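You operate a simulated robot arm through the tools that you are given. There is no shell and no other tool. Be economical: measure what you need, move in short steps, check, and stop when the job is done.

The job below is to be done with a simulated two-armed robot. You get a single attempt, and the scene is never put back.

## Task
Lift the gate, run the purple tray down at SLOW and unload it.
Fine: let it reach the stop; switch off before you lift the tray onto the table with two mats.

Only the result counts: the job must be done as asked and must still hold three seconds after the hand-in. Knocking over, shifting, dropping, spilling or breaking anything else fails it.

## Robot
Two 7-joint arms with two-finger parallel grippers on one trunk, on a base that drives. Base frame: it is fixed to the floor where the robot stands at the start and does not move with it; the origin is under the middle of the robot, x ahead of it, y to its left, z up. Lengths are in mm, angles in degrees, forces in N, time in s.
The left shoulder is at the start at [50, 187, 1160], the right one opposite. With the tool pointing down near the work surface each hand reaches from about 100 to 660 mm from the robot's upright axis, wherever it stands, measured 20 degrees to its own side. Places, roughly: gate [600, 0, 900]; conveyor speed knob [500, -700, 600]; conveyor run switch [600, -700, 600]; conveyor belt [800, 500, 800]; top of the table with two mats [2000, -1800, 800]; white pointer knob [400, 300, 800]; width knob [400, -200, 800]. Payload 3.43 kg a hand.
Tool frame (each hand has its own): the origin (TCP) lies between the finger pads and is the grasp point; the fingertips stand 30 mm ahead of it; z points along the fingers, y is the line along which they close. Largest opening 94 mm; finger width 28, thickness 10; the body of the gripper, 50 by 96 mm, starts 55 mm behind the TCP.
Orientation is that of the tool frame in the base frame, as [roll, pitch, yaw] about the fixed x, y, z axes, in that order (R = Rz(yaw) Ry(pitch) Rx(roll)). With the fingers straight down and closing along the base's y, the tool's x points along the base's -x, its y along +y and its z along -z.

## Interface
- The arms move only by the tool apply_moves. It takes "left_increments", "right_increments" or both (then of equal length, played together; a hand with none holds still); each is a list of rows, each a list of 7 numbers: the shift along the base's x, y, z in m, then the turn, a rotation vector about the base's x, y, z in degrees, then the opening, from 0 (shut) to 1 (fully open). In form: [[tx, ty, tz, ax, ay, az, grip], ...]. A call has 1 to 20 rows; each row shifts and turns the commanded pose from where the row before left it. A row lasts 0.2 s, in which the tool goes at most 50 mm and 8.6 degrees; a call with a longer step from one row to the next is refused whole, and so is a gripper value outside its range. A pose out of reach is approached as far as the arm can. The call stops where the force on the tool passes 40 N (or 10 N more than at its start, if that is more) or the arm is blocked; 0.2 s more then pass. Each finger travels about 153 mm/s and halts on what it meets, pressing with about 36 N; the grip force reading is that of the motor and also rises with nothing between the fingers. The clock runs only during rows and for 0.2 s after the last one: add rows that do not move to give the fingers time. The reply holds the time, the measured pose of the TCP, the force on the tool along the base axes, the opening and the grip force, in the units named above and with some noise, and new pictures: "show" is both (left out), scene, wrist or none (wrist: the cameras of the hands that moved).
- Cameras (640 x 400 px; columns grow to the right, rows downward): "scene" is now at [146.7, -30.1, 1355.7]; the picture's right is [-0.32, -0.95, 0.00], its down [-0.23, 0.08, -0.97] and it looks along [0.92, -0.31, -0.25] (base axes); focal length 214 px, centre (320, 200). "left" rides on the left gripper at [76, -14, -102] in its tool frame; the picture's right is [0.18, 0.98, 0.00], its down [-0.75, 0.14, -0.64] and it looks along [-0.63, 0.12, 0.77] (tool axes); focal length 243 px, centre (320, 200). "right" rides on the right gripper at [76, 14, -103] in its tool frame; the picture's right is [-0.18, 0.98, 0.00], its down [-0.75, -0.14, -0.64] and it looks along [-0.63, -0.12, 0.77] (tool axes); focal length 243 px, centre (320, 200). There is no depth. A picture from a camera that has moved, and an enlarged one, comes with that camera's place and axes in the base frame and with its lens.
- lift_body(by): slides the trunk up (or, below 0, down) by that many mm; the arms and the scene camera ride with it, the base frame stays. It gives what a move gives, with no picture.
- drive_base(legs): drives the robot by 1 to 6 legs, each [ahead, left, turn to the left] in mm, mm and degrees, along the robot's own axes; the way and the turn of a leg run together, so that a leg with both is an arc; at most 1500 mm and 180 degrees a leg. The arms and the cameras ride along, it lands a little off, and it stops where it bumps. It gives what a move gives, and a new picture of the scene camera.
- pan_tilt(pan, tilt): turns the head with the scene camera to pan (to the left, within 80 degrees either way) and tilt (down, from -29 to 69), counted from straight ahead of the robot. It gives what a move gives, and a new picture of the scene camera.
- inspect(camera, box): a new picture of the part [left, top, right, bottom] of that camera's present view, enlarged. It takes no simulated time.
- close_job(): hands the job in; it is judged then, once.

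Work in short steps. Places have to be worked out from the pictures, the camera data and where the tool is seen: move nearer, look again, correct. Check each grasp and each placing, and mend what went wrong. You have 120 turns and 170 pictures in all, those below and enlarged ones among them. Open the grippers and draw the arms clear of the work before you hand the job in, unless the task says otherwise; then end with one line.

The tools are called after "Emit:" as a command line: name --argument value ..., lists and objects as JSON in quotes. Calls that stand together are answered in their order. apply_moves: Moves the arms, as the interface text tells. Its arguments: {"type":"object","properties":{"left_increments":{"type":"array","items":{"type":"array","items":{"type":"number"}}},"right_increments":{"type":"array","items":{"type":"array","items":{"type":"number"}}},"show":{"type":"string","enum":["both","scene","wrist","none"]}},"required":[]} The other tools are called the same way: lift_body (by) slides the trunk up or down; drive_base (legs) drives the base; pan_tilt (pan, tilt) turns the head that bears the scene camera; inspect (camera, box) takes an enlarged picture of a part of a camera's view; close_job () hands the job in.

At the start:

```text
time_s: 0.0
left_tcp_pos: [279.1, -9.6, 1312.5]
left_tool_rot: [-179.9, 0.0, -179.9]
left_ft_force: [-0.4, -0.5, 0.3]
left_opening: 93.5
left_gripper_force: 0.1
right_tcp_pos: [290.3, -363.6, 1284.8]
right_tool_rot: [179.9, -0.1, 180.0]
right_ft_force: [0.2, 0.0, 0.4]
right_opening: 93.8
right_gripper_force: 0.0
trunk travel left (down, up): [-375.0, 57.0]
robot x, y, heading: [3.1, 2.8, -0.1]
head pan, tilt: [-18.8, 14.2]
```

scene: 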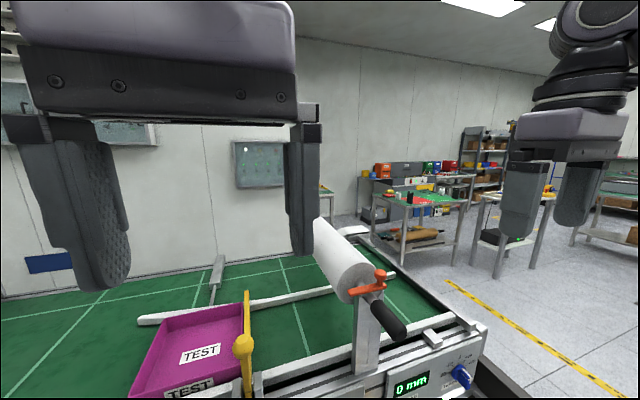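
right: 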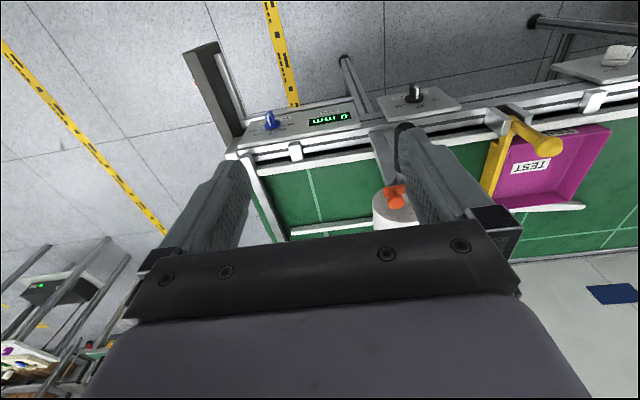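
left: 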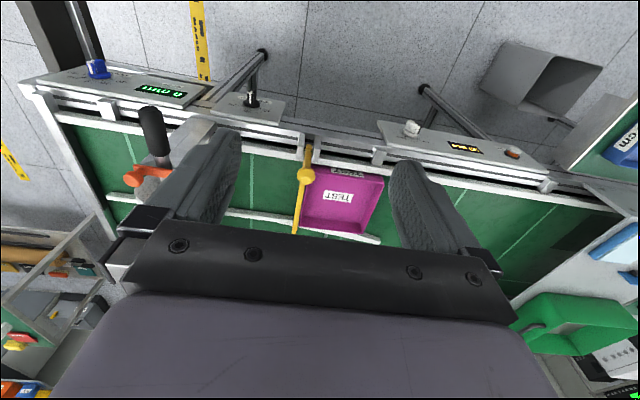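

The view shows the conveyor with a yellow gate, a purple tray and several controls. I'll look around with the head first.

Emit:
pan_tilt --pan 0 --tilt 55

Emit:
pan_tilt --pan -60 --tilt 45

Emit:
pan_tilt --pan 50 --tilt 40

```text
time_s: 1.1
left_tcp_pos: [280.1, -8.9, 1312.7]
left_tool_rot: [-180.0, 0.0, -179.9]
left_ft_force: [0.0, 0.0, -1.3]
left_opening: 93.9
left_gripper_force: 0.1
right_tcp_pos: [291.5, -364.0, 1283.6]
right_tool_rot: [180.0, 0.0, -180.0]
right_ft_force: [-0.2, -0.2, -0.7]
right_opening: 93.8
right_gripper_force: 0.0
trunk travel left (down, up): [-375.0, 57.0]
robot x, y, heading: [-3.8, -3.4, 0.0]
head pan, tilt: [0.0, 55.0]
camera scene: at [130.4, 0.0, 1294.2], right [0.0, -1.0, 0.0], down [-0.82, 0.0, -0.57], along [0.57, 0.0, -0.82], focal length 214 px, centre (320, 200)
```

scene: 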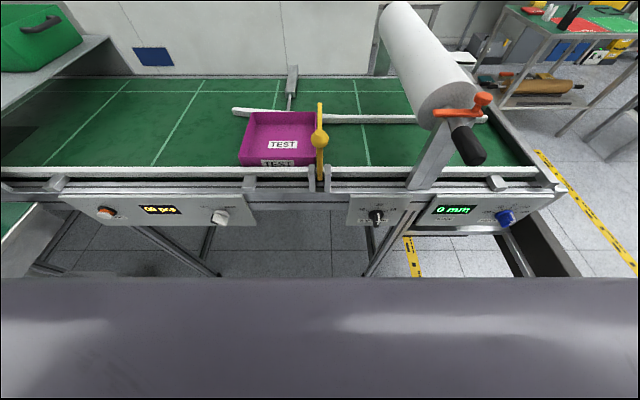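

```text
time_s: 2.4
left_tcp_pos: [279.1, -11.1, 1313.2]
left_tool_rot: [-179.1, -0.1, -178.9]
left_ft_force: [2.8, -60.9, 40.4]
left_opening: 93.8
left_gripper_force: 0.0
right_tcp_pos: [290.9, -364.7, 1284.6]
right_tool_rot: [179.8, 0.1, -180.0]
right_ft_force: [-0.2, 0.0, -0.1]
right_opening: 94.1
right_gripper_force: 0.1
trunk travel left (down, up): [-375.0, 57.0]
robot x, y, heading: [0.6, -2.8, -0.0]
head pan, tilt: [-60.0, 45.0]
camera scene: at [108.6, -62.6, 1305.9], right [-0.78, -0.63, 0.0], down [-0.45, 0.56, -0.69], along [0.43, -0.54, -0.72], focal length 214 px, centre (320, 200)
```

scene: 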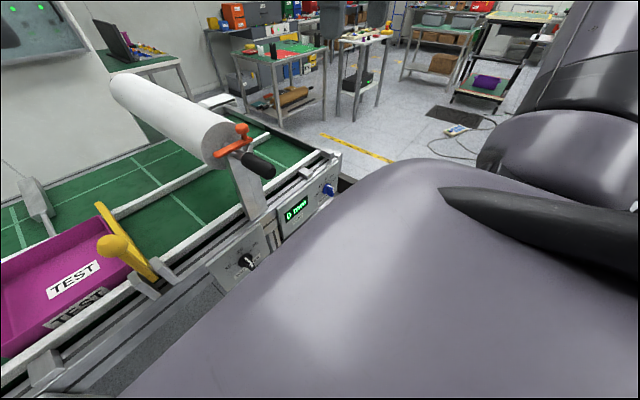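

```text
time_s: 4.2
left_tcp_pos: [282.3, -4.3, 1316.6]
left_tool_rot: [-179.1, -0.3, -179.6]
left_ft_force: [28.0, 49.1, 37.3]
left_opening: 94.1
left_gripper_force: 0.0
right_tcp_pos: [290.6, -363.2, 1285.2]
right_tool_rot: [180.0, 0.1, -179.9]
right_ft_force: [0.5, -0.6, 0.3]
right_opening: 93.9
right_gripper_force: 0.2
trunk travel left (down, up): [-375.0, 57.0]
robot x, y, heading: [-0.6, -1.8, -0.3]
head pan, tilt: [50.0, 40.0]
camera scene: at [126.2, 50.9, 1314.3], right [0.6, -0.8, 0.0], down [-0.52, -0.39, -0.76], along [0.61, 0.46, -0.65], focal length 214 px, centre (320, 200)
```

scene: 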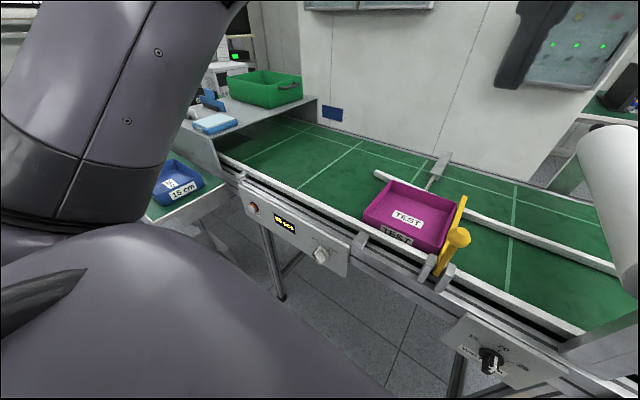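

The head rubs against the left upper arm when it turns, so I'll pan back and inspect the panels closely.

Emit:
pan_tilt --pan 0 --tilt 45

Emit:
inspect --camera "scene" --box '[320, 180, 560, 330]'

Emit:
inspect --camera "right" --box '[160, 40, 480, 240]'

Emit:
inspect --camera "left" --box '[0, 20, 320, 220]'

Emit:
inspect --camera "left" --box '[320, 60, 640, 260]'

```text
time_s: 5.4
left_tcp_pos: [280.0, -7.7, 1312.6]
left_tool_rot: [-179.9, 0.0, -179.9]
left_ft_force: [0.5, -0.2, 0.5]
left_opening: 93.9
left_gripper_force: 0.1
right_tcp_pos: [291.1, -363.3, 1284.9]
right_tool_rot: [179.9, 0.1, -179.9]
right_ft_force: [-0.3, -0.1, 0.4]
right_opening: 94.0
right_gripper_force: 0.2
trunk travel left (down, up): [-375.0, 57.0]
robot x, y, heading: [1.2, -4.6, -0.0]
head pan, tilt: [0.0, 45.0]
camera scene: at [139.6, 0.1, 1307.6], right [0.0, -1.0, 0.0], down [-0.71, 0.0, -0.71], along [0.71, 0.0, -0.71], focal length 214 px, centre (320, 200)
```

scene: 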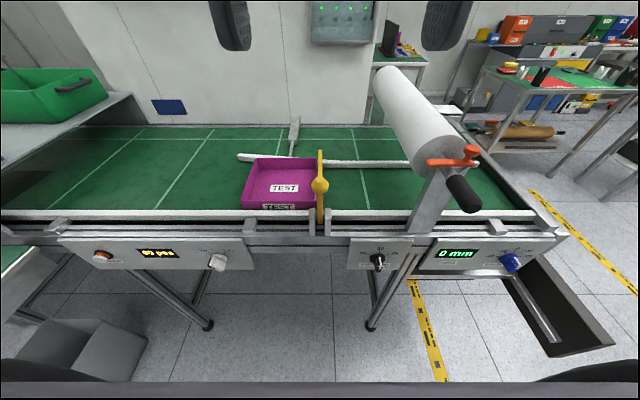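

```text
2.67 times, centred on (440, 255) of scene
camera zoom: at [139.6, 0.1, 1307.6], right [0.0, -1.0, 0.0], down [-0.71, 0.0, -0.71], along [0.71, 0.0, -0.71], focal length 572 px, centre (0, 53)
```

zoom: 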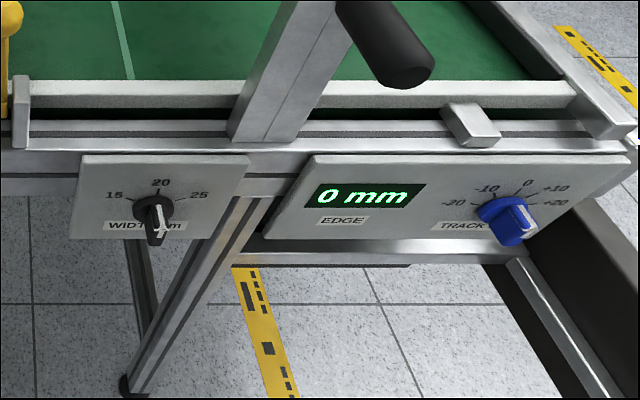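

```text
2.00 times, centred on (320, 140) of right
camera zoom: at [214.6, -350.6, 1387.8], right [0.18, 0.98, 0.0], down [0.75, -0.14, 0.64], along [0.63, -0.12, -0.77], focal length 485 px, centre (320, 320)
```

zoom: 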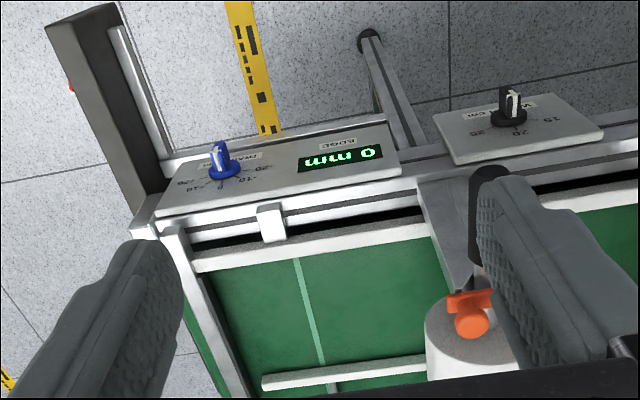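

```text
2.00 times, centred on (160, 120) of left
camera zoom: at [203.6, -23.0, 1414.7], right [-0.19, 0.98, 0.0], down [0.75, 0.14, 0.64], along [0.63, 0.12, -0.77], focal length 485 px, centre (640, 360)
```

zoom: 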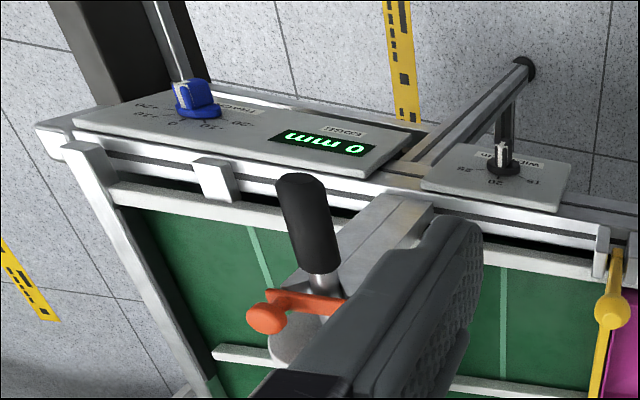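

```text
2.00 times, centred on (480, 160) of left
camera zoom: at [203.6, -23.0, 1414.7], right [-0.19, 0.98, 0.0], down [0.75, 0.14, 0.64], along [0.63, 0.12, -0.77], focal length 485 px, centre (0, 280)
```

zoom: 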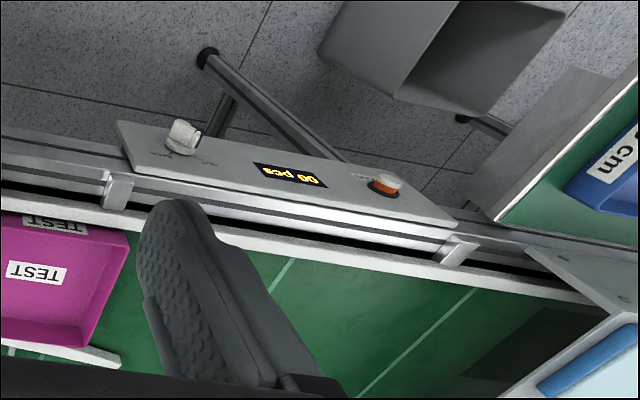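

Controls so far: width knob, belt-track knob and a pcs counter. The speed and run controls must be on the right end of the conveyor. I'll take a close look at the gate.

Emit:
inspect --camera "scene" --box '[220, 130, 420, 255]'

Emit:
inspect --camera "left" --box '[250, 110, 410, 250]'

Emit:
inspect --camera "scene" --box '[50, 230, 250, 290]'

Emit:
inspect --camera "right" --box '[440, 80, 600, 220]'

```text
3.20 times, centred on (320, 192) of scene
camera zoom: at [139.6, 0.1, 1307.6], right [0.0, -1.0, 0.0], down [-0.71, 0.0, -0.71], along [0.71, 0.0, -0.71], focal length 686 px, centre (320, 224)
```

zoom: 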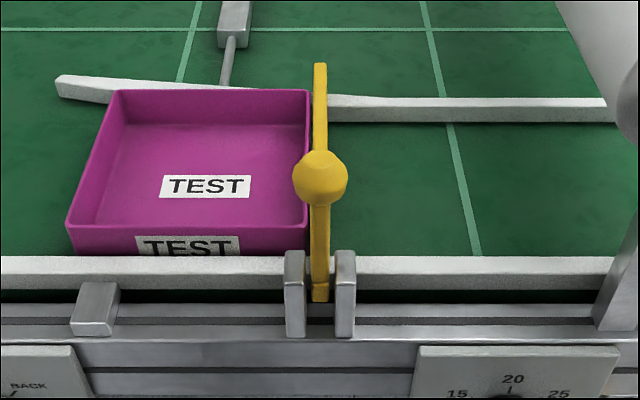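

```text
2.86 times, centred on (330, 180) of left
camera zoom: at [203.6, -23.0, 1414.7], right [-0.19, 0.98, 0.0], down [0.75, 0.14, 0.64], along [0.63, 0.12, -0.77], focal length 693 px, centre (291, 257)
```

zoom: 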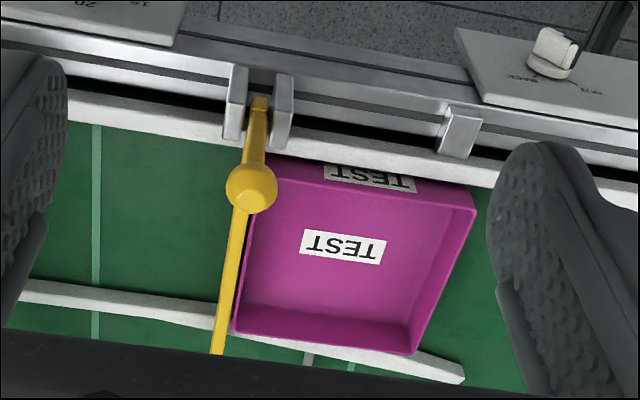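

```text
3.20 times, centred on (150, 260) of scene
camera zoom: at [139.6, 0.1, 1307.6], right [0.0, -1.0, 0.0], down [-0.71, 0.0, -0.71], along [0.71, 0.0, -0.71], focal length 686 px, centre (864, 8)
```

zoom: 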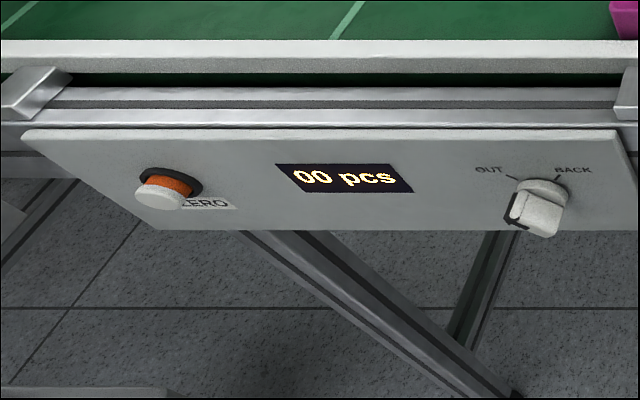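

```text
2.86 times, centred on (520, 150) of right
camera zoom: at [214.6, -350.6, 1387.8], right [0.18, 0.98, 0.0], down [0.75, -0.14, 0.64], along [0.63, -0.12, -0.77], focal length 693 px, centre (-251, 343)
```

zoom: 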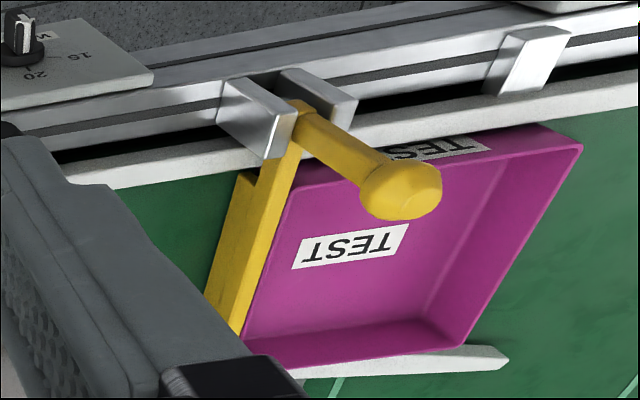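

Gate geometry: a bar across the belt, hinged at the near rail around (470, 0, 895). A handle rod rises from the hinge with a ball at about (482, 0, 1006), so pulling the ball towards me raises the bar. I'll bring the left hand above the ball.

Emit:
apply_moves --left_increments '[[0.034, 0.0015, -0.037, 0, 0, 0, 1], [0.034, 0.0015, -0.037, 0, 0, 0, 1], [0.034, 0.0015, -0.037, 0, 0, 0, 1], [0.034, 0.0015, -0.037, 0, 0, 0, 1], [0.034, 0.0015, -0.037, 0, 0, 0, 1], [0.032, 0, -0.037, 0, 0, 0, 1], [0, 0, 0, 0, 0, 0, 1]]'

```text
refused: row 1 steps farther than a row can; nothing moved
```

The steps were slightly over 50 mm, so I'll use smaller ones.

Emit:
apply_moves --left_increments '[[0.029, 0.001, -0.032, 0, 0, 0, 1], [0.029, 0.001, -0.032, 0, 0, 0, 1], [0.029, 0.001, -0.032, 0, 0, 0, 1], [0.029, 0.001, -0.032, 0, 0, 0, 1], [0.029, 0.001, -0.032, 0, 0, 0, 1], [0.029, 0.001, -0.032, 0, 0, 0, 1], [0.029, 0.001, -0.03, 0, 0, 0, 1], [0, 0, 0, 0, 0, 0, 1]]'

```text
time_s: 7.2
left_tcp_pos: [482.8, -2.8, 1089.4]
left_tool_rot: [-179.8, 0.0, -179.9]
left_ft_force: [-0.3, 0.1, 0.5]
left_opening: 93.9
left_gripper_force: 0.0
right_tcp_pos: [289.8, -364.6, 1284.3]
right_tool_rot: [179.9, 0.0, -180.0]
right_ft_force: [0.2, -0.3, 0.3]
right_opening: 94.1
right_gripper_force: 0.1
trunk travel left (down, up): [-375.0, 57.0]
robot x, y, heading: [3.0, 1.4, 0.1]
head pan, tilt: [0.0, 45.0]
camera scene: at [139.4, 0.0, 1307.6], right [0.0, -1.0, 0.0], down [-0.71, 0.0, -0.71], along [0.71, 0.0, -0.71], focal length 214 px, centre (320, 200)
camera left: at [407.0, -17.1, 1191.6], right [-0.19, 0.98, 0.0], down [0.75, 0.14, 0.64], along [0.63, 0.12, -0.77], focal length 243 px, centre (320, 200)
```

scene: 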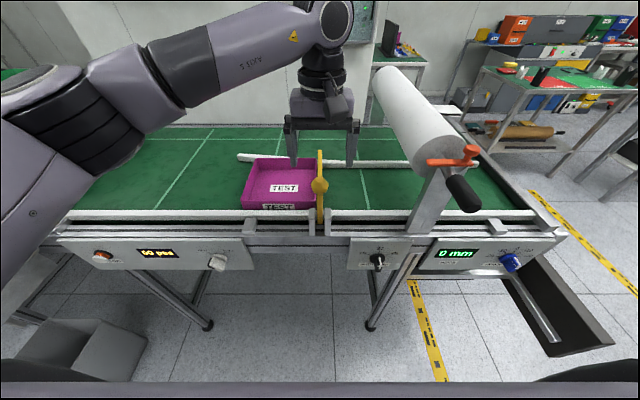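
left: 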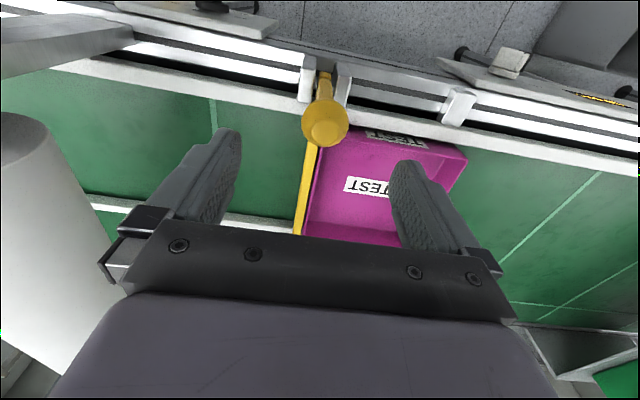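

The ball checks out at about (481, 1, 1006). I'll descend over it and close.

Emit:
apply_moves --left_increments '[[0, 0.003, -0.03, 0, 0, 0, 1], [0, 0, -0.03, 0, 0, 0, 1], [-0.001, 0, -0.023, 0, 0, 0, 1], [0, 0, 0, 0, 0, 0, 0.2], [0, 0, 0, 0, 0, 0, 0.2], [0, 0, 0, 0, 0, 0, 0.2]]'

```text
time_s: 8.6
left_tcp_pos: [480.5, -0.9, 1005.8]
left_tool_rot: [-179.8, 0.0, -179.8]
left_ft_force: [0.0, 1.7, -1.5]
left_opening: 36.2
left_gripper_force: 45.2
right_tcp_pos: [290.1, -363.3, 1283.7]
right_tool_rot: [180.0, 0.0, 180.0]
right_ft_force: [0.5, -0.6, -0.2]
right_opening: 94.1
right_gripper_force: 0.1
trunk travel left (down, up): [-375.0, 57.0]
robot x, y, heading: [3.5, -1.5, 0.3]
head pan, tilt: [0.0, 45.0]
camera scene: at [139.7, 0.2, 1307.5], right [0.0, -1.0, 0.0], down [-0.71, 0.0, -0.71], along [0.71, 0.0, -0.71], focal length 214 px, centre (320, 200)
camera left: at [405.5, -13.8, 1109.8], right [-0.19, 0.98, 0.0], down [0.75, 0.14, 0.64], along [0.63, 0.12, -0.77], focal length 243 px, centre (320, 200)
```

scene: 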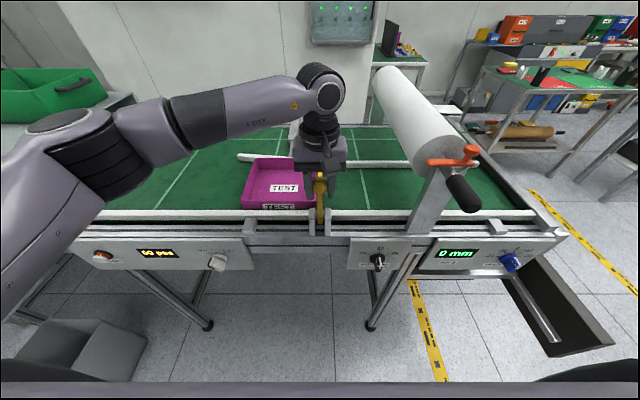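
left: 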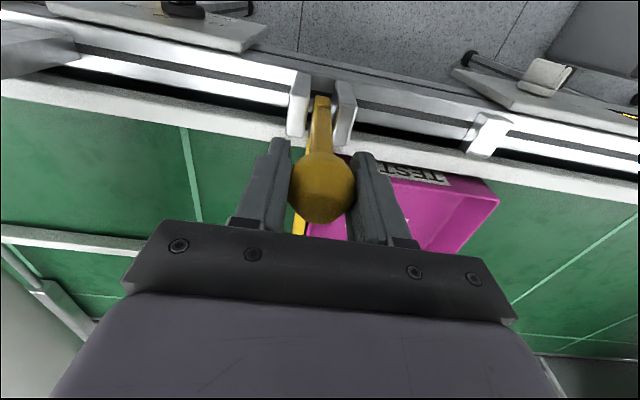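

The ball is gripped at 36 mm. I'll pull it along the arc, about 40 degrees first.

Emit:
apply_moves --left_increments '[[-0.02, 0, -0.002, 0, 0, 0, 0.2], [-0.019, 0, -0.005, 0, 0, 0, 0.2], [-0.018, 0, -0.0085, 0, 0, 0, 0.2], [-0.0165, 0, -0.0115, 0, 0, 0, 0.2], [0, 0, 0, 0, 0, 0, 0.2]]'

```text
time_s: 9.8
left_tcp_pos: [408.9, 0.8, 978.1]
left_tool_rot: [180.0, -0.1, 180.0]
left_ft_force: [5.9, -2.8, 2.2]
left_opening: 36.7
left_gripper_force: 45.1
right_tcp_pos: [291.3, -363.4, 1284.8]
right_tool_rot: [179.9, -0.1, -180.0]
right_ft_force: [-0.9, 0.1, -0.2]
right_opening: 93.8
right_gripper_force: 0.0
trunk travel left (down, up): [-375.0, 57.0]
robot x, y, heading: [0.8, 2.8, 0.1]
head pan, tilt: [0.0, 45.0]
camera scene: at [140.0, -0.4, 1307.5], right [0.0, -1.0, 0.0], down [-0.71, 0.0, -0.71], along [0.71, 0.0, -0.71], focal length 214 px, centre (320, 200)
camera left: at [333.3, -13.8, 1081.0], right [-0.18, 0.98, 0.0], down [0.75, 0.14, 0.64], along [0.63, 0.12, -0.77], focal length 243 px, centre (320, 200)
```

scene: 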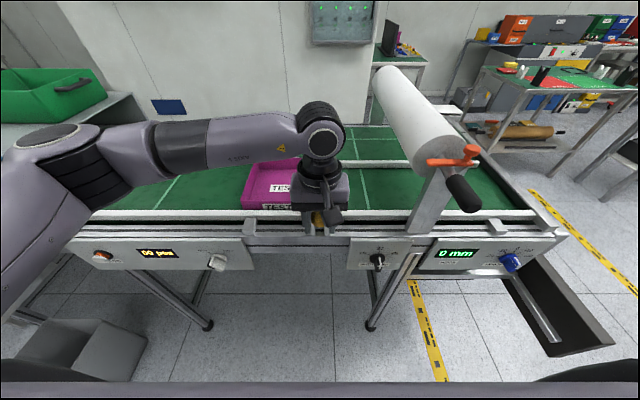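
left: 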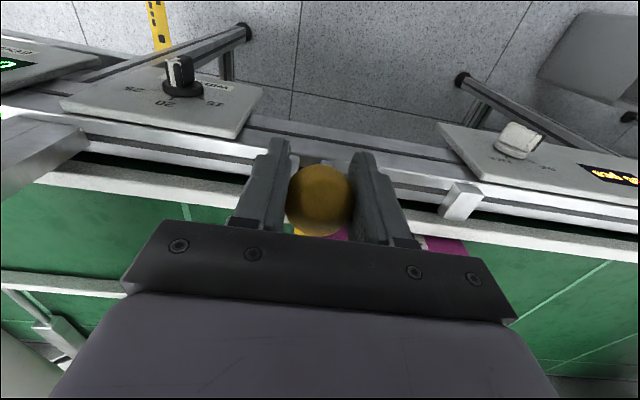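

The arc is tracking with low forces, so I'll continue to about 80 degrees.

Emit:
apply_moves --left_increments '[[-0.0142, 0, -0.0142, 0, 0, 0, 0.2], [-0.0115, 0, -0.0164, 0, 0, 0, 0.2], [-0.0085, 0, -0.0182, 0, 0, 0, 0.2], [-0.0052, 0, -0.0193, 0, 0, 0, 0.2], [0, 0, 0, 0, 0, 0, 0.2]]'

```text
time_s: 10.8
left_tcp_pos: [376.6, 1.1, 927.3]
left_tool_rot: [-179.6, 0.6, -179.5]
left_ft_force: [2.7, 1.5, 6.2]
left_opening: 37.2
left_gripper_force: 44.9
right_tcp_pos: [290.3, -362.4, 1285.0]
right_tool_rot: [179.9, 0.0, -179.9]
right_ft_force: [0.6, 0.1, 0.1]
right_opening: 94.1
right_gripper_force: 0.0
trunk travel left (down, up): [-375.0, 57.0]
robot x, y, heading: [-2.2, -0.6, -0.1]
head pan, tilt: [0.0, 45.0]
stopped in row 4 (left hand): the force on the tool passed its limit (the readings are from after the stop); the commanded pose is now the measured one
camera scene: at [139.8, 0.3, 1307.5], right [0.0, -1.0, 0.0], down [-0.71, 0.0, -0.71], along [0.71, 0.0, -0.71], focal length 214 px, centre (320, 200)
camera left: at [300.0, -13.8, 1028.6], right [-0.19, 0.98, -0.01], down [0.74, 0.15, 0.65], along [0.64, 0.12, -0.76], focal length 243 px, centre (320, 200)
```

scene: 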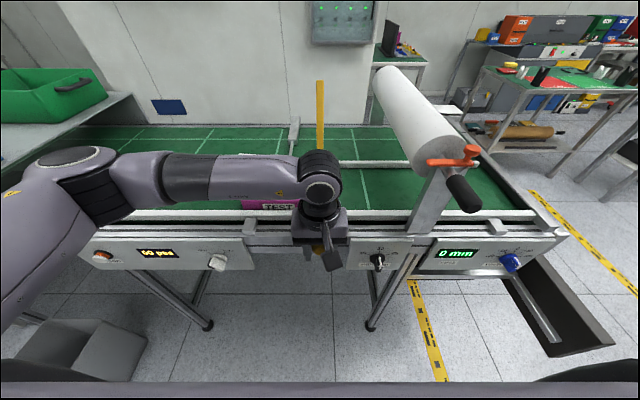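
left: 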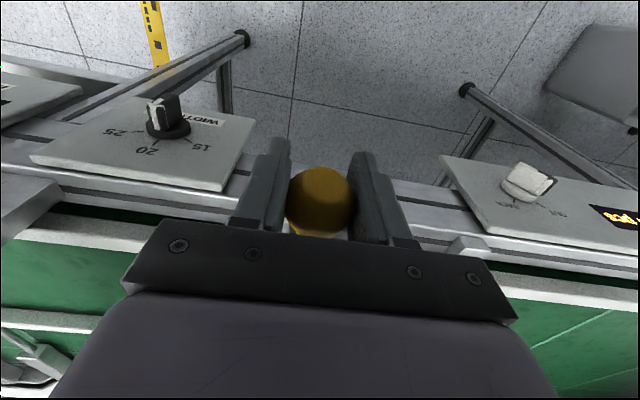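

The gate is up about 70° and the motion met a limit. I'll push slightly further to see whether it is the hinge's hard stop.

Emit:
apply_moves --left_increments '[[-0.001, 0, -0.004, 0, 0, 0, 0.2], [-0.001, 0, -0.004, 0, 0, 0, 0.2], [0, 0, 0, 0, 0, 0, 0.2]]' --show "none"

Emit:
inspect --camera "left" --box '[200, 120, 440, 270]'

Emit:
inspect --camera "left" --box '[440, 120, 640, 245]'

```text
time_s: 11.4
left_tcp_pos: [377.4, -0.5, 924.4]
left_tool_rot: [-179.3, 1.5, -179.3]
left_ft_force: [-3.4, 5.7, 14.1]
left_opening: 36.8
left_gripper_force: 45.1
right_tcp_pos: [289.1, -362.5, 1284.3]
right_tool_rot: [179.9, 0.0, -179.9]
right_ft_force: [0.0, 0.0, 0.5]
right_opening: 94.1
right_gripper_force: 0.1
trunk travel left (down, up): [-375.0, 57.0]
robot x, y, heading: [0.3, -2.1, 0.4]
head pan, tilt: [0.0, 45.0]
stopped in row 3 (left hand): the force on the tool passed its limit (the readings are from after the stop); the commanded pose is now the measured one
```

```text
2.67 times, centred on (320, 195) of left
camera zoom: at [299.0, -13.7, 1025.9], right [-0.2, 0.98, -0.02], down [0.73, 0.16, 0.66], along [0.65, 0.12, -0.75], focal length 647 px, centre (320, 213)
```

zoom: 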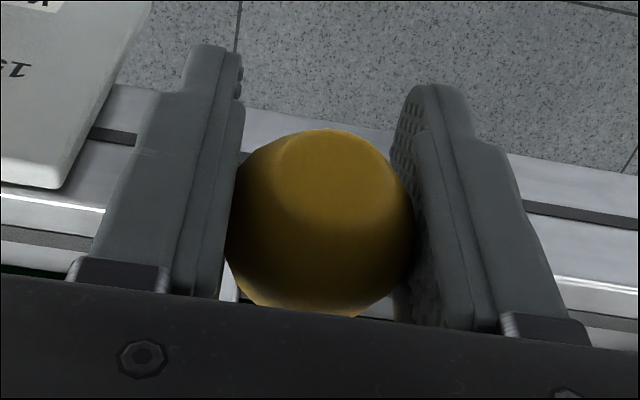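

```text
3.20 times, centred on (540, 182) of left
camera zoom: at [299.0, -13.7, 1025.9], right [-0.2, 0.98, -0.02], down [0.73, 0.16, 0.66], along [0.65, 0.12, -0.75], focal length 776 px, centre (-384, 256)
```

zoom: 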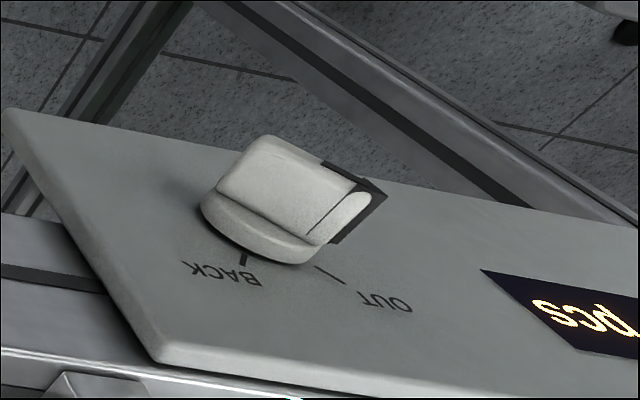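

The stop is hard at ~72°. I'll open the fingers gently and see whether the gate stays up.

Emit:
apply_moves --left_increments '[[0, 0, 0, 0, 0, 0, 0.5], [0, 0, 0, 0, 0, 0, 0.6], [0, 0, 0, 0, 0, 0, 1], [0, 0, 0, 0, 0, 0, 1]]'

```text
time_s: 12.4
left_tcp_pos: [377.2, 0.2, 924.3]
left_tool_rot: [-179.3, 1.5, -179.5]
left_ft_force: [-0.4, -0.3, 0.2]
left_opening: 94.1
left_gripper_force: 0.0
right_tcp_pos: [291.0, -363.4, 1283.5]
right_tool_rot: [179.9, 0.0, -179.9]
right_ft_force: [0.2, 0.0, -0.5]
right_opening: 94.2
right_gripper_force: 0.2
trunk travel left (down, up): [-375.0, 57.0]
robot x, y, heading: [-0.4, -0.8, 0.0]
head pan, tilt: [0.0, 45.0]
camera scene: at [139.9, 0.2, 1307.6], right [0.0, -1.0, 0.0], down [-0.71, 0.0, -0.71], along [0.71, 0.0, -0.71], focal length 214 px, centre (320, 200)
camera left: at [300.2, -14.3, 1024.3], right [-0.19, 0.98, -0.02], down [0.74, 0.16, 0.66], along [0.65, 0.12, -0.75], focal length 243 px, centre (320, 200)
```

scene: 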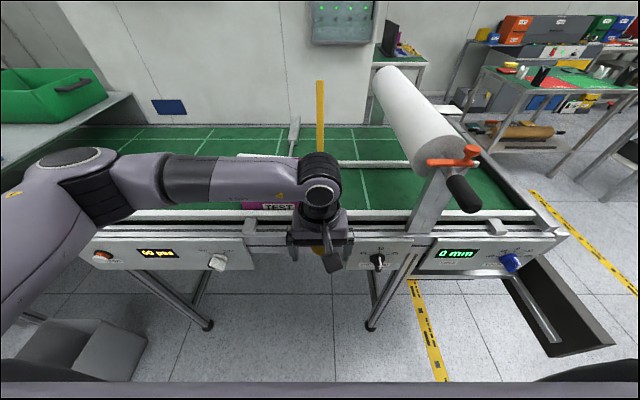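
left: 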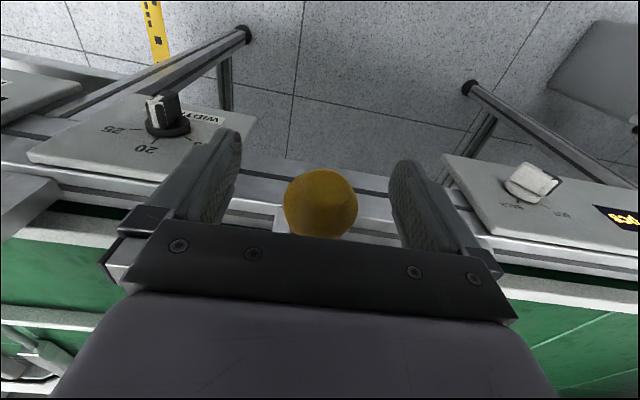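

The gate stays up. I'll raise the left hand clear and tuck it back, then look at the OUT/BACK knob.

Emit:
apply_moves --left_increments '[[0, 0, 0.04, 0, 0, 0, 1], [0, 0, 0.04, 0, 0, 0, 1], [0, 0, 0.04, 0, 0, 0, 1], [-0.02, 0.02, 0.03, 0, 0, 0, 1], [-0.03, 0.03, 0.02, 0, 0, 0, 1], [-0.03, 0.03, 0.02, 0, 0, 0, 1], [-0.02, 0.04, 0, 0, 0, 0, 1], [0, 0.045, 0, 0, 0, 0, 1], [0, 0.045, 0, 0, 0, 0, 1], [0, 0.04, 0, 0, 0, 0, 1]]'

Emit:
inspect --camera "scene" --box '[180, 235, 260, 285]'

Emit:
inspect --camera "scene" --box '[270, 60, 430, 240]'

```text
time_s: 14.6
left_tcp_pos: [277.8, 249.4, 1113.1]
left_tool_rot: [-179.4, 1.6, -179.4]
left_ft_force: [0.3, 0.7, 0.2]
left_opening: 93.8
left_gripper_force: 0.1
right_tcp_pos: [290.5, -362.6, 1283.8]
right_tool_rot: [-180.0, 0.1, -180.0]
right_ft_force: [0.1, 0.5, -0.1]
right_opening: 93.8
right_gripper_force: 0.1
trunk travel left (down, up): [-375.0, 57.0]
robot x, y, heading: [-1.0, -0.3, 0.1]
head pan, tilt: [0.0, 45.0]
camera scene: at [139.5, 0.8, 1307.7], right [0.0, -1.0, 0.0], down [-0.71, 0.0, -0.71], along [0.71, 0.0, -0.71], focal length 214 px, centre (320, 200)
camera left: at [199.2, 235.8, 1214.8], right [-0.19, 0.98, -0.02], down [0.73, 0.16, 0.66], along [0.65, 0.12, -0.75], focal length 243 px, centre (320, 200)
```

scene: 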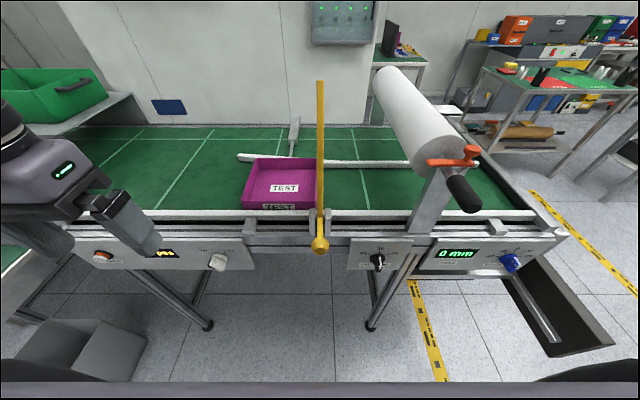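
left: 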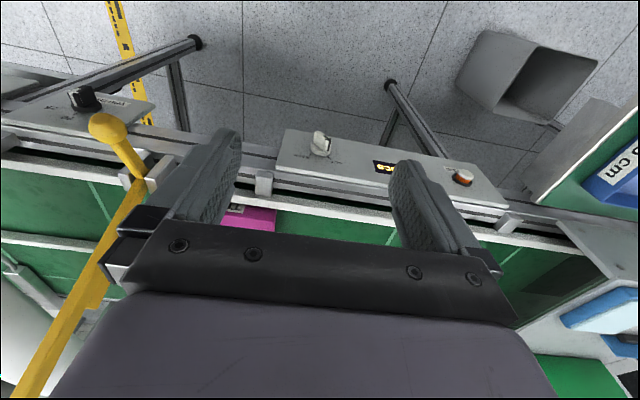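

```text
8.00 times, centred on (220, 260) of scene
camera zoom: at [139.5, 0.8, 1307.7], right [0.0, -1.0, 0.0], down [-0.71, 0.0, -0.71], along [0.71, 0.0, -0.71], focal length 1716 px, centre (1120, -280)
```

zoom: 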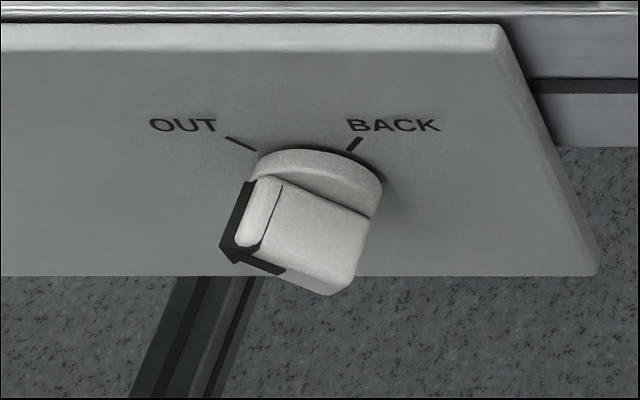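

```text
2.22 times, centred on (350, 150) of scene
camera zoom: at [139.5, 0.8, 1307.7], right [0.0, -1.0, 0.0], down [-0.71, 0.0, -0.71], along [0.71, 0.0, -0.71], focal length 477 px, centre (253, 311)
```

zoom: 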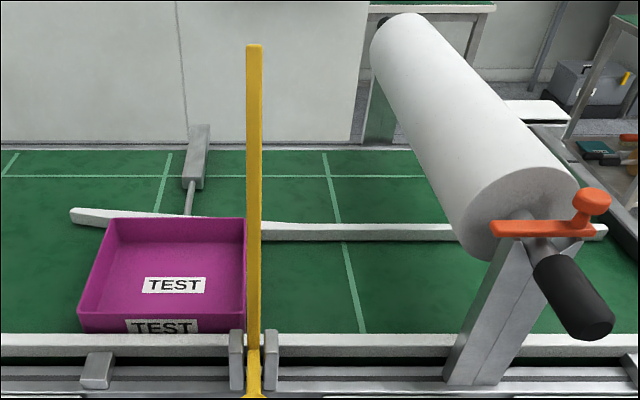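

The pointer is at OUT, and the gate stands up clear. Now I'll look to the right to plan the drive to the conveyor's end.

Emit:
pan_tilt --pan -75 --tilt 35

```text
time_s: 16.1
left_tcp_pos: [279.5, 248.3, 1113.9]
left_tool_rot: [-179.3, 1.5, -179.4]
left_ft_force: [-0.1, -0.7, 0.6]
left_opening: 93.9
left_gripper_force: 0.1
right_tcp_pos: [290.0, -362.9, 1284.3]
right_tool_rot: [179.9, 0.1, -179.9]
right_ft_force: [0.8, -0.1, -0.3]
right_opening: 94.1
right_gripper_force: 0.0
trunk travel left (down, up): [-375.0, 57.0]
robot x, y, heading: [1.5, -2.6, 0.2]
head pan, tilt: [-75.0, 35.0]
camera scene: at [81.4, -84.8, 1322.4], right [-0.97, -0.26, 0.0], down [-0.15, 0.55, -0.82], along [0.21, -0.79, -0.57], focal length 214 px, centre (320, 200)
```

scene: 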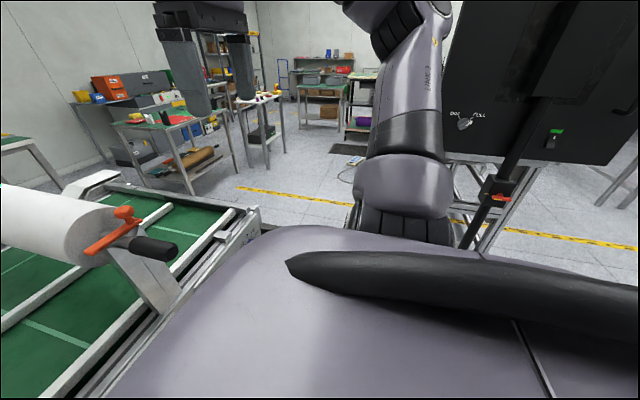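

There is a big black panel on a stand at my right. I'll look that way more level to locate it.

Emit:
pan_tilt --pan -80 --tilt 5

```text
time_s: 17.0
left_tcp_pos: [277.8, 248.3, 1113.4]
left_tool_rot: [-179.3, 1.5, -179.3]
left_ft_force: [-0.2, 0.3, -1.0]
left_opening: 93.5
left_gripper_force: 0.0
right_tcp_pos: [291.0, -363.6, 1284.4]
right_tool_rot: [179.9, -0.1, -179.9]
right_ft_force: [0.8, -0.4, -0.5]
right_opening: 93.9
right_gripper_force: 0.1
trunk travel left (down, up): [-375.0, 57.0]
robot x, y, heading: [-2.5, -2.8, -0.1]
head pan, tilt: [-80.0, 5.0]
camera scene: at [74.6, -90.3, 1370.5], right [-0.98, -0.17, 0.0], down [-0.02, 0.09, -1.0], along [0.17, -0.98, -0.09], focal length 214 px, centre (320, 200)
```

scene: 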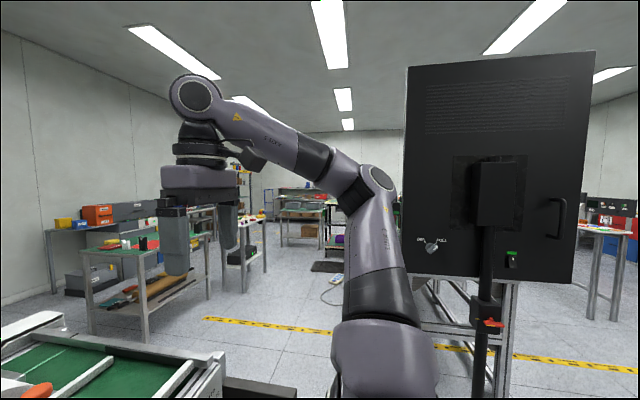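

It's the back of a monitor on a stand. I'll drive right a modest 250 mm and measure its distance by parallax.

Emit:
drive_base --legs '[[0, -250, 0]]'

```text
time_s: 18.9
left_tcp_pos: [278.2, 1.5, 1114.2]
left_tool_rot: [-179.5, 1.5, -179.3]
left_ft_force: [-0.3, 0.1, 0.4]
left_opening: 94.2
left_gripper_force: 0.1
right_tcp_pos: [290.8, -610.8, 1284.5]
right_tool_rot: [179.9, 0.0, -180.0]
right_ft_force: [0.1, -0.1, 0.2]
right_opening: 94.1
right_gripper_force: 0.1
trunk travel left (down, up): [-375.0, 57.0]
robot x, y, heading: [-0.5, -247.9, 0.0]
head pan, tilt: [-80.0, 5.0]
camera scene: at [74.7, -339.4, 1370.6], right [-0.98, -0.17, 0.0], down [-0.02, 0.09, -1.0], along [0.17, -0.98, -0.09], focal length 214 px, centre (320, 200)
```

scene: 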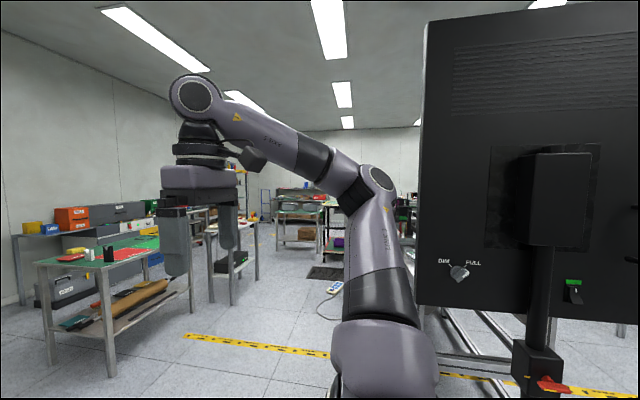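

The monitor is around y≈-1045, left edge x≈-130, so I have room. I'll swing the right hand out beyond the conveyor's end, turned to look back (+y), to see the end controls.

Emit:
apply_moves --right_increments '[[0.005, -0.015, -0.015, 0, 0, 8.5, 1], [0.005, -0.015, -0.015, 0, 0, 8.5, 1], [0.005, -0.015, -0.015, 0, 0, 8.5, 1], [0.005, -0.015, -0.015, 0, 0, 8.5, 1], [0.005, -0.015, -0.015, 0, 0, 8.5, 1], [0.005, -0.015, -0.015, 0, 0, 8.5, 1], [0.005, -0.015, -0.015, 0, 0, 8.5, 1], [0.005, -0.015, -0.015, 0, 0, 8.5, 1], [0.005, -0.015, -0.015, 0, 0, 8.5, 1], [0.005, -0.015, -0.015, 0, 0, 8.5, 1], [0.005, -0.015, -0.015, 0, 0, 5, 1], [0, 0, 0, 0, 0, 0, 1]]'

```text
time_s: 21.5
left_tcp_pos: [277.0, 0.1, 1113.5]
left_tool_rot: [-179.4, 1.5, -179.2]
left_ft_force: [-0.2, 0.6, 0.0]
left_opening: 93.8
left_gripper_force: 0.1
right_tcp_pos: [196.1, -454.7, 1127.6]
right_tool_rot: [180.0, -0.2, -90.1]
right_ft_force: [0.3, -0.3, 0.1]
right_opening: 94.1
right_gripper_force: 0.1
right hand out of reach, approached as far as the arm can: row 3, 4, 5, 6, 7, 8, 9, 10, 11
trunk travel left (down, up): [-375.0, 57.0]
robot x, y, heading: [2.2, -246.5, -0.2]
head pan, tilt: [-80.0, 5.0]
camera scene: at [74.6, -338.9, 1370.6], right [-0.98, -0.17, 0.0], down [-0.02, 0.09, -1.0], along [0.17, -0.98, -0.09], focal length 214 px, centre (320, 200)
camera right: at [181.9, -531.9, 1231.6], right [-0.98, 0.18, 0.0], down [0.14, 0.75, 0.64], along [0.12, 0.63, -0.77], focal length 243 px, centre (320, 200)
```

scene: 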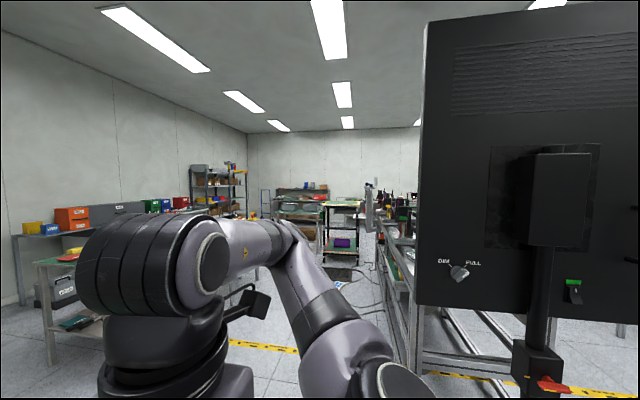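
right: 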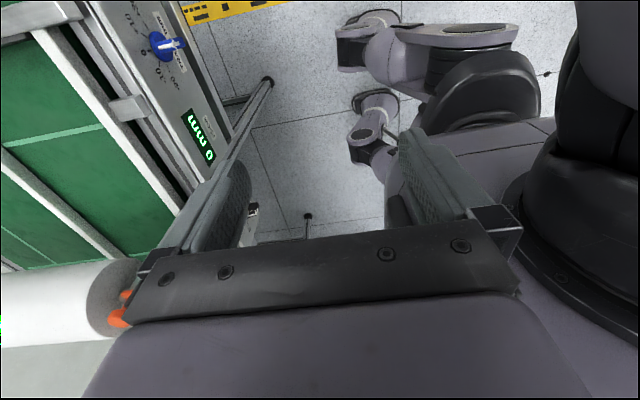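

This yaw folds the arm badly. By triangulation the control console is a box projecting from about (260, -707, 690) at the end, facing away (-y). I'll return the right hand to its earlier pose, then go round through the gap.

Emit:
apply_moves --right_increments '[[0.008, -0.004, 0.012, 0, 0, -8.5, 1], [0.008, -0.004, 0.012, 0, 0, -8.5, 1], [0.008, -0.004, 0.012, 0, 0, -8.5, 1], [0.008, -0.004, 0.012, 0, 0, -8.5, 1], [0.008, -0.004, 0.012, 0, 0, -8.5, 1], [0.008, -0.004, 0.012, 0, 0, -8.5, 1], [0.008, -0.004, 0.012, 0, 0, -8.5, 1], [0.008, -0.004, 0.012, 0, 0, -8.5, 1], [0.008, -0.004, 0.012, 0, 0, -8.5, 1], [0.008, -0.004, 0.012, 0, 0, -8.5, 1], [0.008, -0.004, 0.012, 0, 0, -5, 1], [0, 0, 0, 0, 0, 0, 1]]' --show "none"

Emit:
pan_tilt --pan -70 --tilt 50

```text
time_s: 24.1
left_tcp_pos: [278.3, -0.2, 1113.5]
left_tool_rot: [-179.3, 1.5, -179.4]
left_ft_force: [-0.1, 0.1, 0.9]
left_opening: 94.1
left_gripper_force: 0.2
right_tcp_pos: [285.9, -498.3, 1259.6]
right_tool_rot: [179.9, -0.1, -180.0]
right_ft_force: [-0.3, 0.4, -0.2]
right_opening: 93.7
right_gripper_force: 0.0
trunk travel left (down, up): [-375.0, 57.0]
robot x, y, heading: [1.8, -247.4, 0.1]
head pan, tilt: [-80.0, 5.0]
```

```text
time_s: 25.2
left_tcp_pos: [278.2, 0.7, 1113.3]
left_tool_rot: [-179.2, 1.6, -179.3]
left_ft_force: [0.1, 0.1, -0.3]
left_opening: 93.8
left_gripper_force: 0.0
right_tcp_pos: [285.2, -496.6, 1258.4]
right_tool_rot: [179.8, -0.1, -179.9]
right_ft_force: [0.6, 0.5, -0.4]
right_opening: 94.0
right_gripper_force: 0.1
trunk travel left (down, up): [-375.0, 57.0]
robot x, y, heading: [0.8, -247.5, -0.3]
head pan, tilt: [-70.0, 50.0]
camera scene: at [85.1, -320.7, 1300.8], right [-0.94, -0.34, 0.0], down [-0.26, 0.72, -0.64], along [0.22, -0.6, -0.77], focal length 214 px, centre (320, 200)
```

scene: 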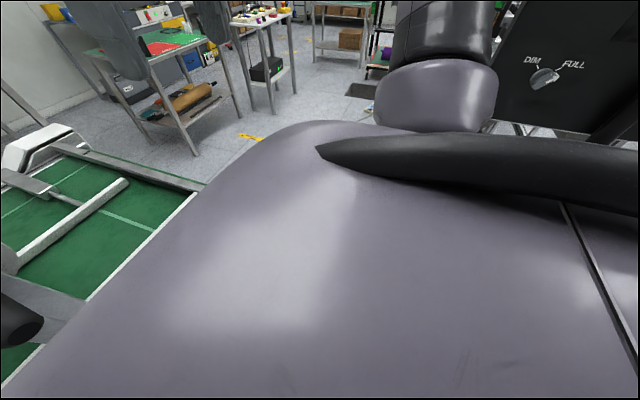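

The torso hides the view below. I'll turn in place to a 41° heading so my right side points through the gap, and look that way.

Emit:
drive_base --legs '[[-30, 0, 41]]'

Emit:
pan_tilt --pan -80 --tilt 25

```text
time_s: 27.5
left_tcp_pos: [21.7, 111.2, 1114.4]
left_tool_rot: [-179.3, 1.5, -138.6]
left_ft_force: [0.3, -0.7, 0.6]
left_opening: 94.3
left_gripper_force: 0.1
right_tcp_pos: [351.8, -260.6, 1258.8]
right_tool_rot: [179.9, 0.0, -139.3]
right_ft_force: [1.0, -0.1, 0.7]
right_opening: 94.1
right_gripper_force: 0.1
trunk travel left (down, up): [-375.0, 57.0]
robot x, y, heading: [-26.9, -256.5, 40.7]
head pan, tilt: [-70.0, 50.0]
camera scene: at [84.3, -257.9, 1300.7], right [-0.49, -0.87, 0.0], down [-0.67, 0.37, -0.64], along [0.56, -0.31, -0.77], focal length 214 px, centre (320, 200)
```

scene: 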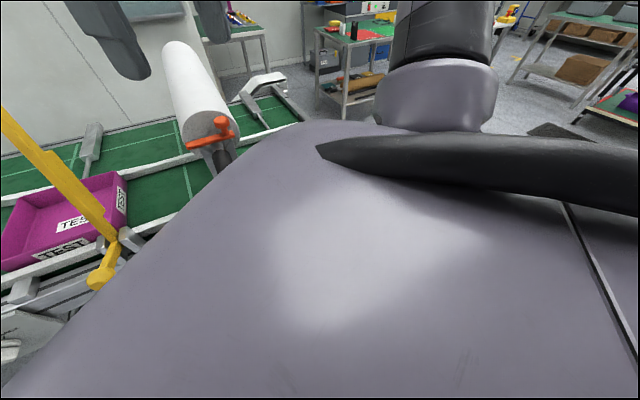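

```text
time_s: 28.4
left_tcp_pos: [20.4, 111.1, 1113.1]
left_tool_rot: [-179.3, 1.5, -138.6]
left_ft_force: [-0.2, -0.2, -0.6]
left_opening: 94.1
left_gripper_force: 0.1
right_tcp_pos: [351.7, -261.4, 1260.2]
right_tool_rot: [179.9, 0.1, -139.2]
right_ft_force: [0.2, -0.2, 0.7]
right_opening: 93.8
right_gripper_force: 0.1
trunk travel left (down, up): [-375.0, 57.0]
robot x, y, heading: [-26.4, -258.3, 40.7]
head pan, tilt: [-80.0, 25.0]
camera scene: at [88.6, -278.6, 1338.1], right [-0.63, -0.78, 0.0], down [-0.33, 0.27, -0.91], along [0.7, -0.57, -0.42], focal length 214 px, centre (320, 200)
```

scene: 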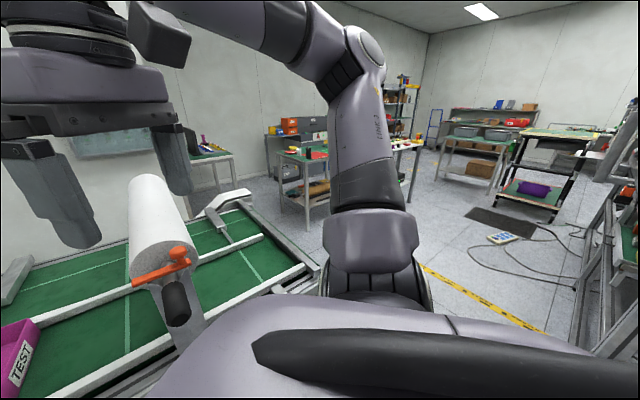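

The way beyond is clear floor. I'll back off along the planned line, then slide right through the gap.

Emit:
drive_base --legs '[[-335, -199, 0], [17, -900, 0]]'

```text
time_s: 35.2
left_tcp_pos: [497.6, -939.4, 1114.4]
left_tool_rot: [-179.4, 1.4, -138.4]
left_ft_force: [-0.7, 0.8, -0.2]
left_opening: 93.8
left_gripper_force: 0.0
right_tcp_pos: [829.5, -1310.2, 1259.4]
right_tool_rot: [179.9, 0.1, -139.0]
right_ft_force: [-0.1, -0.2, -0.5]
right_opening: 94.0
right_gripper_force: 0.0
trunk travel left (down, up): [-375.0, 57.0]
robot x, y, heading: [447.2, -1308.3, 41.1]
head pan, tilt: [-80.0, 25.0]
camera scene: at [566.1, -1327.4, 1338.2], right [-0.63, -0.78, 0.0], down [-0.33, 0.27, -0.91], along [0.7, -0.57, -0.42], focal length 214 px, centre (320, 200)
```

scene: 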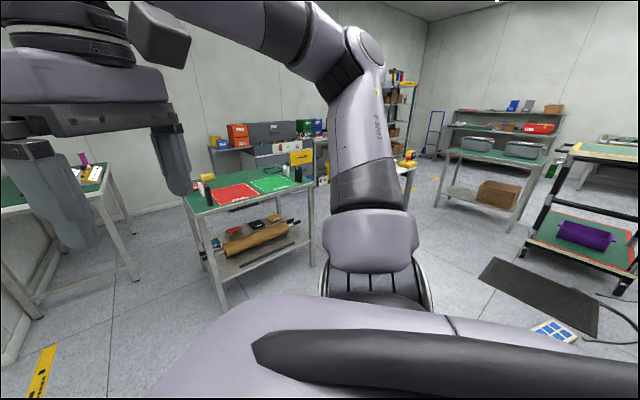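

I'm through. Now I'll turn to face the conveyor end (+y) and look at the console.

Emit:
drive_base --legs '[[0, 0, 49]]'

Emit:
pan_tilt --pan 0 --tilt 45

```text
time_s: 37.9
left_tcp_pos: [197.1, -1033.4, 1113.3]
left_tool_rot: [-179.4, 1.4, -88.3]
left_ft_force: [0.2, 1.5, -0.7]
left_opening: 94.1
left_gripper_force: 0.2
right_tcp_pos: [695.0, -1018.1, 1260.3]
right_tool_rot: [179.9, 0.0, -88.9]
right_ft_force: [0.7, -1.1, 0.2]
right_opening: 94.1
right_gripper_force: 0.2
trunk travel left (down, up): [-375.0, 57.0]
robot x, y, heading: [446.2, -1308.3, 90.8]
head pan, tilt: [-80.0, 25.0]
camera scene: at [539.7, -1231.6, 1338.2], right [0.19, -0.98, 0.0], down [-0.41, -0.08, -0.91], along [0.89, 0.17, -0.42], focal length 214 px, centre (320, 200)
```

scene: 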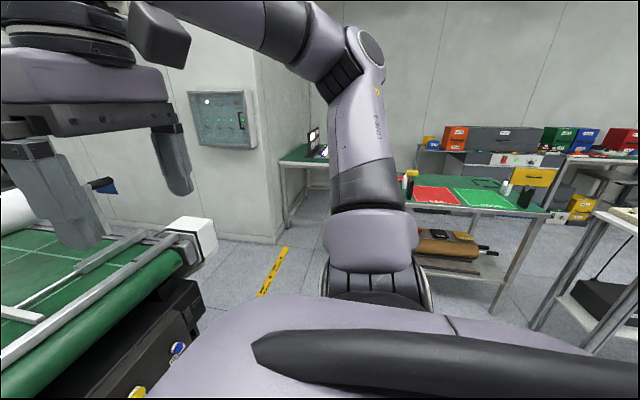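

```text
time_s: 39.4
left_tcp_pos: [197.5, -1033.3, 1114.3]
left_tool_rot: [-179.3, 1.6, -88.4]
left_ft_force: [0.5, -0.1, -0.4]
left_opening: 93.9
left_gripper_force: 0.1
right_tcp_pos: [696.0, -1019.0, 1260.1]
right_tool_rot: [179.8, 0.1, -89.0]
right_ft_force: [-0.6, -0.3, 1.0]
right_opening: 94.2
right_gripper_force: 0.1
trunk travel left (down, up): [-375.0, 57.0]
robot x, y, heading: [455.0, -1307.9, 90.9]
head pan, tilt: [0.0, 45.0]
camera scene: at [448.1, -1167.8, 1307.6], right [1.0, 0.02, 0.0], down [0.01, -0.71, -0.71], along [-0.01, 0.71, -0.71], focal length 214 px, centre (320, 200)
```

scene: 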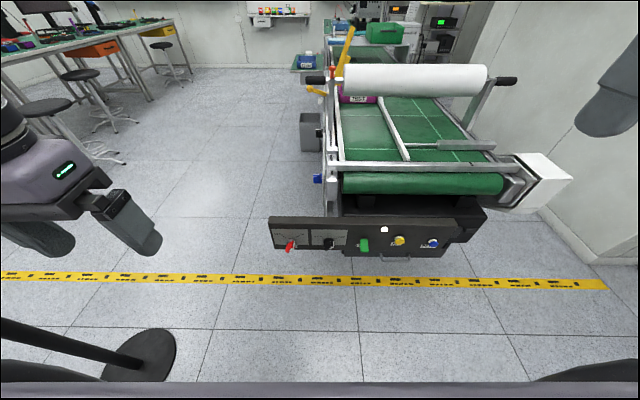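

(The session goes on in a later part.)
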